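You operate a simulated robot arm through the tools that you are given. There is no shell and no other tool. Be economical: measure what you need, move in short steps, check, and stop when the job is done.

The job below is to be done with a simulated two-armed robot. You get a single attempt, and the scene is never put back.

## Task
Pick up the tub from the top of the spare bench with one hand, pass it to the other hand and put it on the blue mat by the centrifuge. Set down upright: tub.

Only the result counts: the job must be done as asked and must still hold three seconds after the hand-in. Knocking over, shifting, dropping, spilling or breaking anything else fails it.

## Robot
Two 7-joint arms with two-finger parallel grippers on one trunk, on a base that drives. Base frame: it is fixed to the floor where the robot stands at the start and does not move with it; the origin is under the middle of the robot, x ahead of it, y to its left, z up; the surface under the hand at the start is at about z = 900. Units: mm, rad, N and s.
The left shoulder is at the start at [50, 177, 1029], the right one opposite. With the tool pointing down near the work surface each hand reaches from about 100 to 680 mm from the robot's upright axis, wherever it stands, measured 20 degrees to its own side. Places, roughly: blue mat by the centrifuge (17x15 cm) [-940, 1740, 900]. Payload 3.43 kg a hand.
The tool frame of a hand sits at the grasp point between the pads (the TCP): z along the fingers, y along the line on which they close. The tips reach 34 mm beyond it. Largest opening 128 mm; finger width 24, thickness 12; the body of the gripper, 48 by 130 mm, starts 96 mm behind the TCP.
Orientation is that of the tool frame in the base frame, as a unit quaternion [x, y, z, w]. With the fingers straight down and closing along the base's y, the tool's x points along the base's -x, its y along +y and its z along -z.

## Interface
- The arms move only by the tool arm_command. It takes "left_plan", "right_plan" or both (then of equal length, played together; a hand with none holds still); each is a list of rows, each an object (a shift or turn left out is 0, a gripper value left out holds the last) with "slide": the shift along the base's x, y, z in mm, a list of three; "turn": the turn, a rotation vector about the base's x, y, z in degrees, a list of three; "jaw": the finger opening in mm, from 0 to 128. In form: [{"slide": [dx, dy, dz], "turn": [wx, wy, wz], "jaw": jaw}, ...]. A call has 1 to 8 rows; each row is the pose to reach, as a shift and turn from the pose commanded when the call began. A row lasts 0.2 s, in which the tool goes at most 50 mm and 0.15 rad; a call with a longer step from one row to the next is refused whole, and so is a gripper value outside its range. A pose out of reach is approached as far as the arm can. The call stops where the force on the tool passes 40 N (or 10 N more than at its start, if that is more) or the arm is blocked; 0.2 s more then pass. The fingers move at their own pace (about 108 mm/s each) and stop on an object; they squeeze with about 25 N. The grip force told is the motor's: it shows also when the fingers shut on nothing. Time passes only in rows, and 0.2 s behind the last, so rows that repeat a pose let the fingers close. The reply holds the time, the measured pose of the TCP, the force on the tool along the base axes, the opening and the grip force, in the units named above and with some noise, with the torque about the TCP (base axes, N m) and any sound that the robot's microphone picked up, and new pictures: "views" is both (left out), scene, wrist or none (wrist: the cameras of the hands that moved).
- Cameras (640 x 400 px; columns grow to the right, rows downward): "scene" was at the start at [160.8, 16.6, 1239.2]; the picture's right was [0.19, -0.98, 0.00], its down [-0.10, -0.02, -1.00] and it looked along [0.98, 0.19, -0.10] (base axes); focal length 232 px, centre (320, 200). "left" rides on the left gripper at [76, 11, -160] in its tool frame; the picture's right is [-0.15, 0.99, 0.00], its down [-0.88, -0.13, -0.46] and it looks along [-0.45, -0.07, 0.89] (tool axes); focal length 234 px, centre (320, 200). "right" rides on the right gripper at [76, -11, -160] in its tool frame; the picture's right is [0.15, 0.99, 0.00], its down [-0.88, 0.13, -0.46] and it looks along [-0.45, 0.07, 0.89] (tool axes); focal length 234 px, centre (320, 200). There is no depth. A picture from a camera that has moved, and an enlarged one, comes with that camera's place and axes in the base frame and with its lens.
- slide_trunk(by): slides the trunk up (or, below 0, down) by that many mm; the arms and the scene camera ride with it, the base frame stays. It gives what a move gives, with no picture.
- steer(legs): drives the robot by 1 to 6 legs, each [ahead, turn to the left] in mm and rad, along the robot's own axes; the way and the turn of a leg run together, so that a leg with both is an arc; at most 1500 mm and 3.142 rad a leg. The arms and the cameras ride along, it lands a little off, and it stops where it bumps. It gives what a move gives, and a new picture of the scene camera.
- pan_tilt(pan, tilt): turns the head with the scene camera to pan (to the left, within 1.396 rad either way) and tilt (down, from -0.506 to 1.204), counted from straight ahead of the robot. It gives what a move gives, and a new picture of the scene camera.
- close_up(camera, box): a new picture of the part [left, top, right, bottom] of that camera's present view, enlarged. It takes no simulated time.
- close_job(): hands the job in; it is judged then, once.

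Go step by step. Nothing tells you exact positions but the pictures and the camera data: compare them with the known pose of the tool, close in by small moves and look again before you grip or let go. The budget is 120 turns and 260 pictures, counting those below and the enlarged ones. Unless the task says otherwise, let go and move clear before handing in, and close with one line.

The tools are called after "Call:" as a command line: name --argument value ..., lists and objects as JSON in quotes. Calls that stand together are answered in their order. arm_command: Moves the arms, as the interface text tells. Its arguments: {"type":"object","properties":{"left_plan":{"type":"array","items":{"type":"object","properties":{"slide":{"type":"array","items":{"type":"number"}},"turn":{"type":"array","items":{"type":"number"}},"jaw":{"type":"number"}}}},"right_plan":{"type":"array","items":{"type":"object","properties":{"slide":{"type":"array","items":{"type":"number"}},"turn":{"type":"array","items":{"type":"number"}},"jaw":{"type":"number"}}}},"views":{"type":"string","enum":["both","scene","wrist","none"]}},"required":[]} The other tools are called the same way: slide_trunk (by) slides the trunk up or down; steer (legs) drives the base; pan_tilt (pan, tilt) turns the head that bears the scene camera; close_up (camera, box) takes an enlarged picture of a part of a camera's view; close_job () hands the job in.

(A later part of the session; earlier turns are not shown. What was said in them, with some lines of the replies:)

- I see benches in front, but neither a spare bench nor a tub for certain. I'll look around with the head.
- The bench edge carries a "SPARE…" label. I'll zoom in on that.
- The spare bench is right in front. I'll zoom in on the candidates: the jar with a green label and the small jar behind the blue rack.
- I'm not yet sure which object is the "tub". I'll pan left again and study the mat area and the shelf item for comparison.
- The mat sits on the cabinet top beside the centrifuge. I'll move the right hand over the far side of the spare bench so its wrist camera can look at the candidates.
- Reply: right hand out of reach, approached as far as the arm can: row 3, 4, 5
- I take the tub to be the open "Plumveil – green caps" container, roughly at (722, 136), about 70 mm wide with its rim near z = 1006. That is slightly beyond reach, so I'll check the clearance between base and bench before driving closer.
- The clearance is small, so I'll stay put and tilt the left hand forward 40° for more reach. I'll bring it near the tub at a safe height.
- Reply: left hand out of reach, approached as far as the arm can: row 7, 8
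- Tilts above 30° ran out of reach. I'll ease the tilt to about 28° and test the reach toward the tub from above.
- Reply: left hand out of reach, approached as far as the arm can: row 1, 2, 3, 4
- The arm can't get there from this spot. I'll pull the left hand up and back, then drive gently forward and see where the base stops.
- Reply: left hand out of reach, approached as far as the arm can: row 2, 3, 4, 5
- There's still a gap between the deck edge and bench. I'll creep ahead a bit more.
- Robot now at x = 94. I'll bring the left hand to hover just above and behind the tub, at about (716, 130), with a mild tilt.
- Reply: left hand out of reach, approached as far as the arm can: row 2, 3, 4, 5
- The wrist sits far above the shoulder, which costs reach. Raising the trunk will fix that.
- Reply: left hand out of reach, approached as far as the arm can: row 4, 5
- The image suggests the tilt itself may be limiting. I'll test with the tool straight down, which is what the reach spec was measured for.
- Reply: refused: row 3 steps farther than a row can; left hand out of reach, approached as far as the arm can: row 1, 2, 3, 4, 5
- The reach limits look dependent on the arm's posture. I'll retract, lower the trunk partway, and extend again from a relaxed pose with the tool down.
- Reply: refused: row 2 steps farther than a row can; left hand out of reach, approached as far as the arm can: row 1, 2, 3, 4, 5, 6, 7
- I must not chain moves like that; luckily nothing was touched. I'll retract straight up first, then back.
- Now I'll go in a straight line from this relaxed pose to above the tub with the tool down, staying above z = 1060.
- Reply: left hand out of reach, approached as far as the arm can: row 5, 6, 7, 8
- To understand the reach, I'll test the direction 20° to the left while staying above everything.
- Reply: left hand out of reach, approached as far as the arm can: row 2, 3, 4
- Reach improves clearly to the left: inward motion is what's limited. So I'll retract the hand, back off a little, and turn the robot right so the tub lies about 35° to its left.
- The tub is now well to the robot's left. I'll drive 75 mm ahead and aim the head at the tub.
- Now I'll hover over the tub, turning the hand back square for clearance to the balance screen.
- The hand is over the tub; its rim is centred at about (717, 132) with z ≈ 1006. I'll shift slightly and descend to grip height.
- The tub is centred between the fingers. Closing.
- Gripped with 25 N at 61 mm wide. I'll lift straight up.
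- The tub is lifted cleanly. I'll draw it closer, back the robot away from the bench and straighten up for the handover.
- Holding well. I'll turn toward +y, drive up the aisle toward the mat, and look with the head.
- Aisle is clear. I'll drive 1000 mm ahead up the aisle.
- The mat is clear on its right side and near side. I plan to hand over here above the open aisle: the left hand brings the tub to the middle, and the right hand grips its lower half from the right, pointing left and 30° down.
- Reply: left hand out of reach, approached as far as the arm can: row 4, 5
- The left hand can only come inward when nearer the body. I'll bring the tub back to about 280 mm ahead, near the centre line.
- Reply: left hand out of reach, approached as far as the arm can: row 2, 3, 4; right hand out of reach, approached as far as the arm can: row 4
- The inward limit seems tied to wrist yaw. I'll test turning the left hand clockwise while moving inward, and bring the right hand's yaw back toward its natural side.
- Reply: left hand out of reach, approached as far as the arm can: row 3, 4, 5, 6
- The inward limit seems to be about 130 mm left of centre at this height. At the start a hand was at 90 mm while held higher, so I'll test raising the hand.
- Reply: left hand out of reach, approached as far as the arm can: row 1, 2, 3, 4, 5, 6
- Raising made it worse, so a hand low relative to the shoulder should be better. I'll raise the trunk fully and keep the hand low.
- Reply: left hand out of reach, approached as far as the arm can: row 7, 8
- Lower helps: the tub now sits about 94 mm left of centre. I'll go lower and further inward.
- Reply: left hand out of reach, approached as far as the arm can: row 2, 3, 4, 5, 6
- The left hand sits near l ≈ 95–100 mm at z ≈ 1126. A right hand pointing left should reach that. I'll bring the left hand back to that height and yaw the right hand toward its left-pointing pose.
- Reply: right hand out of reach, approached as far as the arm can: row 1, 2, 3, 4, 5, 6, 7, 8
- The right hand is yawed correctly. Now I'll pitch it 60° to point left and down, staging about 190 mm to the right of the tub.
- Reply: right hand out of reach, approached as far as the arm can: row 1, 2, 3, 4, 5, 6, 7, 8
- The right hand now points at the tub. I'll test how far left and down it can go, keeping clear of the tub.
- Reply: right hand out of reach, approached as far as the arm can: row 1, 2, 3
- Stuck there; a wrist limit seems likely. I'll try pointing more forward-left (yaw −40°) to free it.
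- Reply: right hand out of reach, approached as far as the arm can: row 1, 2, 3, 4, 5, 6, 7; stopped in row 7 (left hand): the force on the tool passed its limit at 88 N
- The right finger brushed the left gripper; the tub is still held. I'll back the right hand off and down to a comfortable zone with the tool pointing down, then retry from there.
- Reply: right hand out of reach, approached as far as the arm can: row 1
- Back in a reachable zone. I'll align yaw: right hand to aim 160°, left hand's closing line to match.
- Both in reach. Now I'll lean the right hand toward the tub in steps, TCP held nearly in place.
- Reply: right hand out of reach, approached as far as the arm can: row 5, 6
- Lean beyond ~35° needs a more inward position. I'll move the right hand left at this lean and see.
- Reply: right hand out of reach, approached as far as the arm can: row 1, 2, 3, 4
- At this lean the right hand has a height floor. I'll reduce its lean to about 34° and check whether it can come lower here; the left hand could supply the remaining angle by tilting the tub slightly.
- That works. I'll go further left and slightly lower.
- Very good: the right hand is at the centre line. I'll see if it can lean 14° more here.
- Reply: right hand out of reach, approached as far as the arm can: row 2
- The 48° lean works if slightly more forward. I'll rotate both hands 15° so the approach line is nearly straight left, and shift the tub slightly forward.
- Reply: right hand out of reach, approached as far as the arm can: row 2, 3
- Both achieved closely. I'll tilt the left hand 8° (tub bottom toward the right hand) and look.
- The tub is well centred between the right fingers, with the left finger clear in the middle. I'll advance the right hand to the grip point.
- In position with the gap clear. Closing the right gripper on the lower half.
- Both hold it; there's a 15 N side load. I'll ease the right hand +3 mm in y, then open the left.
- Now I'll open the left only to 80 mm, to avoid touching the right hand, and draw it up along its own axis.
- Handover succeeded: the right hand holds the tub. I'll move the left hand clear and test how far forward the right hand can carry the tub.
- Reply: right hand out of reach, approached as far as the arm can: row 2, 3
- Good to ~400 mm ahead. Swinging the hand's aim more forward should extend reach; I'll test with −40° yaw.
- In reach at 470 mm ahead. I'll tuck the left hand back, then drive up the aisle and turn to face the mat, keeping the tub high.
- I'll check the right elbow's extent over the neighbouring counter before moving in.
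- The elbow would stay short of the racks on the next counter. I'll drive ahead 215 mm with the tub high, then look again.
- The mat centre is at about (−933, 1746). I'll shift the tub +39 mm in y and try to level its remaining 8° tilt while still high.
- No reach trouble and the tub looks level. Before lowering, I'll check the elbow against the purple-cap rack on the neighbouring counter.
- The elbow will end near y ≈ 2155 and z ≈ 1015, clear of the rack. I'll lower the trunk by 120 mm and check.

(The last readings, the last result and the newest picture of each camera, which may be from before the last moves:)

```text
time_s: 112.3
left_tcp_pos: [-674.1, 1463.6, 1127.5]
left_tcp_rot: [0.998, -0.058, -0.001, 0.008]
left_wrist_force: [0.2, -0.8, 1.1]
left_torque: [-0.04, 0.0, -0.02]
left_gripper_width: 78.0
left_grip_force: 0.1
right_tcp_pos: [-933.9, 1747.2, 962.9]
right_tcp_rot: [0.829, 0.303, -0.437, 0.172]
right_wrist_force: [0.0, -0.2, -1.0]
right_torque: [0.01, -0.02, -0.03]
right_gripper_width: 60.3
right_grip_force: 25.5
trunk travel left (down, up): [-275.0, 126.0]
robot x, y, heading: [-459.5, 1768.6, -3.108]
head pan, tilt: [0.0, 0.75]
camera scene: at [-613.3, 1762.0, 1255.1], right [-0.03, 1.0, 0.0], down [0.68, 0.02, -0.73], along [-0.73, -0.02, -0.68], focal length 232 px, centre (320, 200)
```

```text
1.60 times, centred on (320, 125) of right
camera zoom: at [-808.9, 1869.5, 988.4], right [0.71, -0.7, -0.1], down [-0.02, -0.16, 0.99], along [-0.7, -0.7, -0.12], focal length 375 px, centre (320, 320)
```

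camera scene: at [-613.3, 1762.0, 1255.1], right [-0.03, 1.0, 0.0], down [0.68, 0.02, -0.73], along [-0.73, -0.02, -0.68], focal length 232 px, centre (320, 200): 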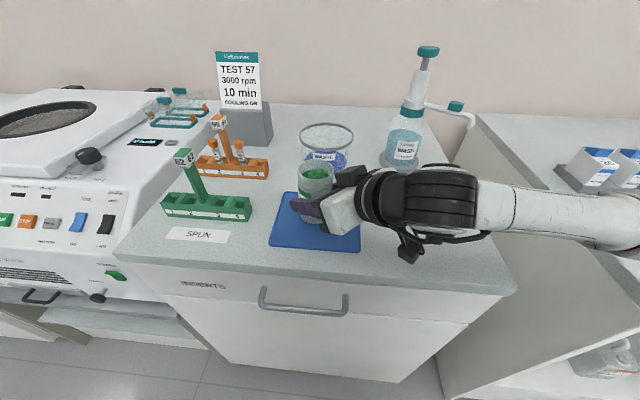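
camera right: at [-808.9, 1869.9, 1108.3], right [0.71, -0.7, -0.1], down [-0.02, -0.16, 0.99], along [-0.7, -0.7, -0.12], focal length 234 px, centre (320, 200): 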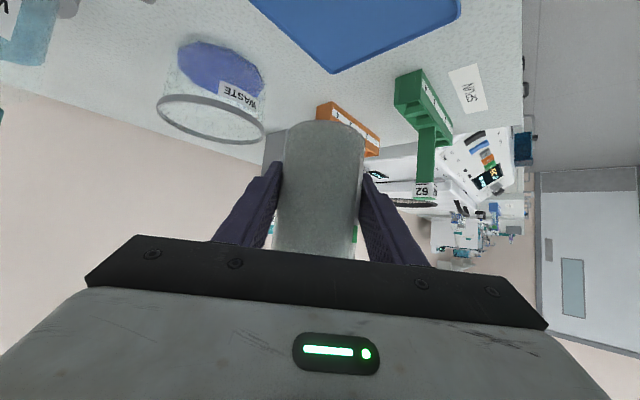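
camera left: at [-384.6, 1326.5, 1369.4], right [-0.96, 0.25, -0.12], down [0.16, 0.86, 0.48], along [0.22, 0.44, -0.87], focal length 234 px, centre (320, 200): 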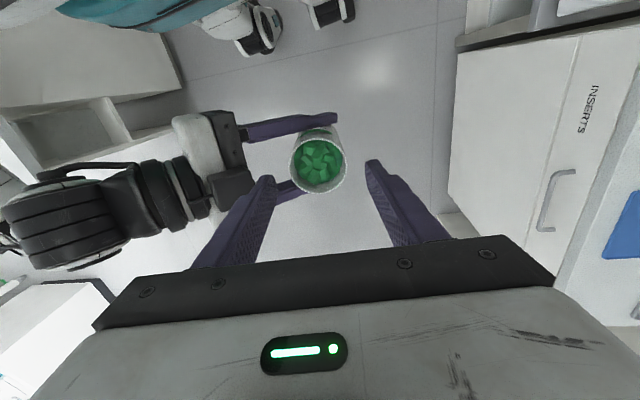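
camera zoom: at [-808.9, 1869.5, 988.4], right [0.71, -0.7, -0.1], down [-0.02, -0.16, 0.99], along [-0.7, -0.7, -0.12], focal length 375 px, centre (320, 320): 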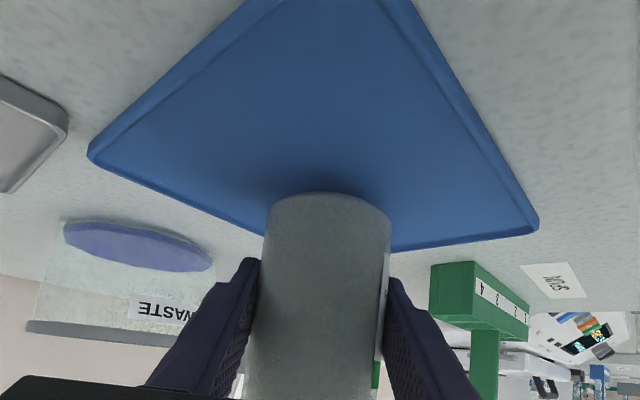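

The tub is level and over the mat with about 20 mm to go. Lowering gently.

Call:
arm_command --right_plan '[{"slide": [0, 0, -5]}, {"slide": [0, 0, -10]}, {"slide": [0, 0, -14]}]' --views "wrist"

```text
time_s: 113.1
left_tcp_pos: [-673.5, 1462.9, 1127.6]
left_tcp_rot: [0.998, -0.058, -0.001, 0.009]
left_wrist_force: [0.0, 0.9, -0.8]
left_torque: [0.0, 0.02, -0.02]
left_gripper_width: 78.0
left_grip_force: 0.0
right_tcp_pos: [-934.5, 1746.0, 952.5]
right_tcp_rot: [0.828, 0.304, -0.439, 0.172]
right_wrist_force: [3.3, 1.4, 11.6]
right_torque: [0.38, -0.2, -0.08]
right_gripper_width: 60.1
right_grip_force: 25.1
trunk travel left (down, up): [-275.0, 126.0]
robot x, y, heading: [-463.8, 1764.7, -3.112]
head pan, tilt: [0.0, 0.75]
camera right: at [-808.0, 1869.8, 976.7], right [0.71, -0.7, -0.1], down [-0.01, -0.16, 0.99], along [-0.7, -0.7, -0.12], focal length 234 px, centre (320, 200)
```

right: 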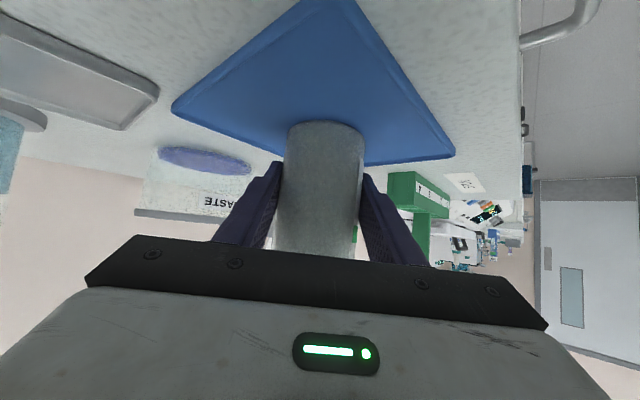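

Contact at 12 N with the tub on the mat. I'll take a close look before releasing.

Call:
close_up --camera "scene" --box '[240, 120, 420, 270]'

Call:
close_up --camera "right" --box '[240, 80, 420, 200]'

```text
2.67 times, centred on (330, 195) of scene
camera zoom: at [-612.1, 1762.1, 1255.6], right [-0.03, 1.0, 0.0], down [0.68, 0.02, -0.73], along [-0.73, -0.02, -0.68], focal length 618 px, centre (293, 213)
```

zoom: 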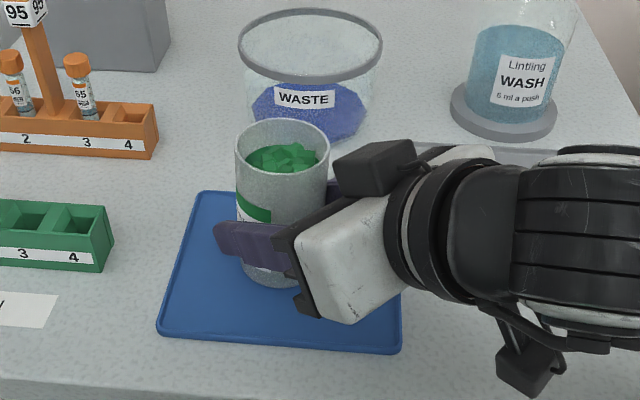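

```text
3.33 times, centred on (330, 140) of right
camera zoom: at [-808.0, 1869.8, 976.7], right [0.71, -0.7, -0.1], down [-0.01, -0.16, 0.99], along [-0.7, -0.7, -0.12], focal length 781 px, centre (287, 400)
```

zoom: 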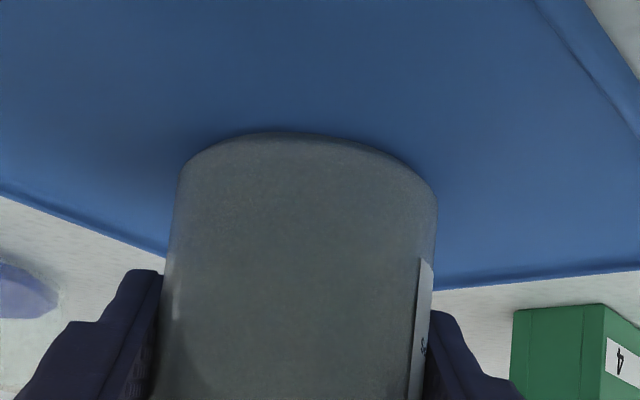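

The tub stands centred on the mat. I'll release with a moderate opening.

Call:
arm_command --right_plan '[{"jaw": 75}, {"jaw": 95}, {"jaw": 95}]' --views "both"

```text
time_s: 113.9
left_tcp_pos: [-672.8, 1463.5, 1125.6]
left_tcp_rot: [0.998, -0.058, -0.001, 0.009]
left_wrist_force: [0.5, 0.0, 0.1]
left_torque: [-0.01, 0.01, -0.01]
left_gripper_width: 78.1
left_grip_force: 0.1
right_tcp_pos: [-934.0, 1746.4, 948.6]
right_tcp_rot: [0.83, 0.303, -0.437, 0.171]
right_wrist_force: [-0.3, -0.4, -0.1]
right_torque: [-0.02, -0.02, -0.01]
right_gripper_width: 95.2
right_grip_force: 0.1
trunk travel left (down, up): [-275.0, 126.0]
robot x, y, heading: [-459.2, 1765.2, -3.105]
head pan, tilt: [0.0, 0.75]
camera scene: at [-613.2, 1761.9, 1255.1], right [-0.03, 1.0, 0.0], down [0.68, 0.02, -0.73], along [-0.73, -0.02, -0.68], focal length 232 px, centre (320, 200)
camera right: at [-808.5, 1870.1, 974.6], right [0.71, -0.7, -0.1], down [-0.02, -0.16, 0.99], along [-0.7, -0.7, -0.12], focal length 234 px, centre (320, 200)
```

scene: 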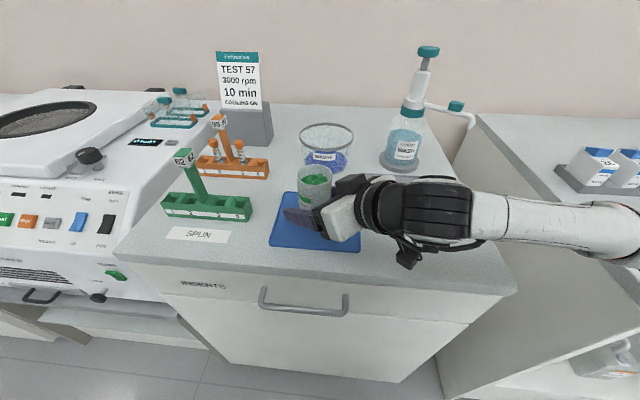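
right: 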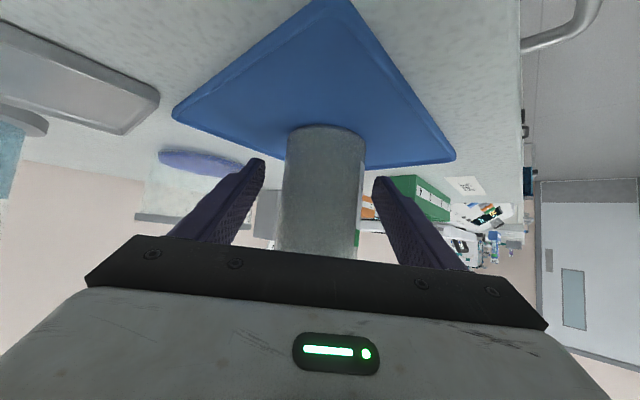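

Released and standing upright. Raising the trunk lifts the fingers vertically past the tub without touching it.

Call:
slide_trunk --by 124

Call:
steer --legs '[[-150, 0]]'

Call:
close_up --camera "scene" --box '[200, 60, 460, 300]'

```text
time_s: 115.4
left_tcp_pos: [-674.6, 1464.9, 1252.0]
left_tcp_rot: [0.998, -0.058, 0.0, 0.008]
left_wrist_force: [0.5, -0.2, -0.5]
left_torque: [-0.02, 0.02, 0.0]
left_gripper_width: 77.7
left_grip_force: 0.1
right_tcp_pos: [-933.7, 1746.3, 1073.3]
right_tcp_rot: [0.83, 0.304, -0.436, 0.172]
right_wrist_force: [0.1, -0.6, -0.7]
right_torque: [-0.04, -0.01, -0.03]
right_gripper_width: 94.7
right_grip_force: 0.0
trunk travel left (down, up): [-399.0, 2.0]
robot x, y, heading: [-462.7, 1770.6, -3.109]
head pan, tilt: [0.0, 0.75]
```

```text
time_s: 116.8
left_tcp_pos: [-518.7, 1470.2, 1252.1]
left_tcp_rot: [0.998, -0.058, -0.002, 0.009]
left_wrist_force: [0.3, 0.1, 0.2]
left_torque: [0.01, 0.04, 0.0]
left_gripper_width: 77.7
left_grip_force: 0.1
right_tcp_pos: [-777.9, 1751.4, 1073.1]
right_tcp_rot: [0.829, 0.304, -0.436, 0.172]
right_wrist_force: [0.2, -0.6, 0.4]
right_torque: [0.01, 0.01, 0.0]
right_gripper_width: 94.8
right_grip_force: 0.1
trunk travel left (down, up): [-399.0, 2.0]
robot x, y, heading: [-309.3, 1773.2, -3.105]
head pan, tilt: [0.0, 0.75]
camera scene: at [-457.3, 1766.9, 1379.3], right [-0.03, 1.0, 0.0], down [0.68, 0.02, -0.73], along [-0.73, -0.02, -0.68], focal length 232 px, centre (320, 200)
```

scene: 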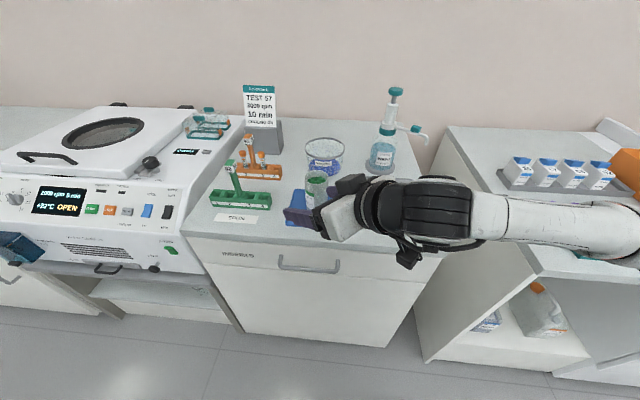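

```text
1.67 times, centred on (330, 180) of scene
camera zoom: at [-457.3, 1766.9, 1379.3], right [-0.03, 1.0, 0.0], down [0.68, 0.02, -0.73], along [-0.73, -0.02, -0.68], focal length 386 px, centre (303, 233)
```

zoom: 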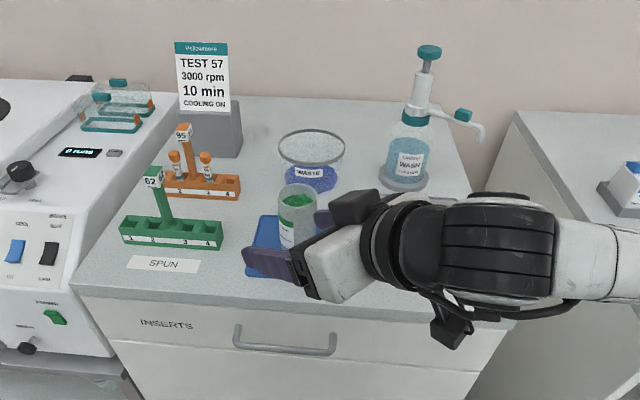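

The tub stands upright on the mat and nothing else moved. I'll back off further for a clear final look.

Call:
steer --legs '[[-120, 0]]'

Call:
close_up --camera "scene" --box '[220, 80, 420, 240]'

```text
time_s: 118.1
left_tcp_pos: [-398.8, 1472.2, 1251.5]
left_tcp_rot: [0.998, -0.057, -0.001, 0.009]
left_wrist_force: [-0.4, 0.2, -0.4]
left_torque: [0.05, 0.03, 0.0]
left_gripper_width: 78.2
left_grip_force: 0.1
right_tcp_pos: [-658.2, 1755.1, 1072.6]
right_tcp_rot: [0.829, 0.305, -0.437, 0.172]
right_wrist_force: [0.7, 0.2, -0.7]
right_torque: [0.0, -0.01, -0.04]
right_gripper_width: 94.7
right_grip_force: 0.0
trunk travel left (down, up): [-399.0, 2.0]
robot x, y, heading: [-186.6, 1773.8, -3.106]
head pan, tilt: [0.0, 0.75]
camera scene: at [-337.4, 1770.8, 1379.3], right [-0.03, 1.0, 0.0], down [0.68, 0.02, -0.73], along [-0.73, -0.03, -0.68], focal length 232 px, centre (320, 200)
```

scene: 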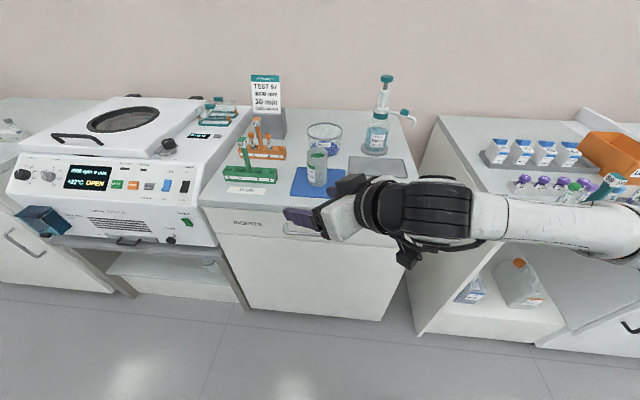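

```text
2.50 times, centred on (320, 160) of scene
camera zoom: at [-337.4, 1770.8, 1379.3], right [-0.03, 1.0, 0.0], down [0.68, 0.02, -0.73], along [-0.73, -0.03, -0.68], focal length 580 px, centre (320, 300)
```

zoom: 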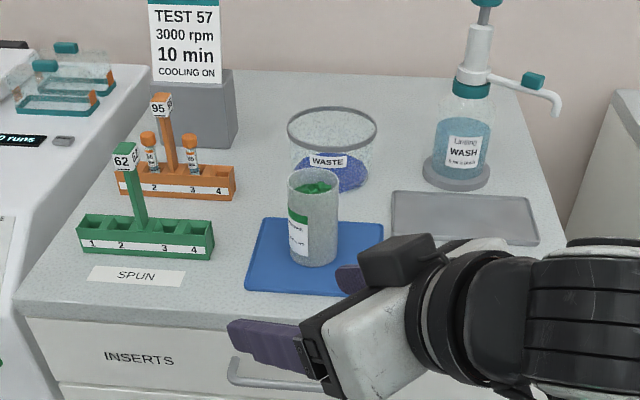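

The tub stands upright on the blue mat with both hands clear, so I'm handing the job in.

Call:
close_job

```text
The job is handed in.
```

The tub was picked up from the spare bench with the left hand, passed in mid-air to the right hand, and set upright on the blue mat; I took "the tub" to be the open Plumveil green-caps container.
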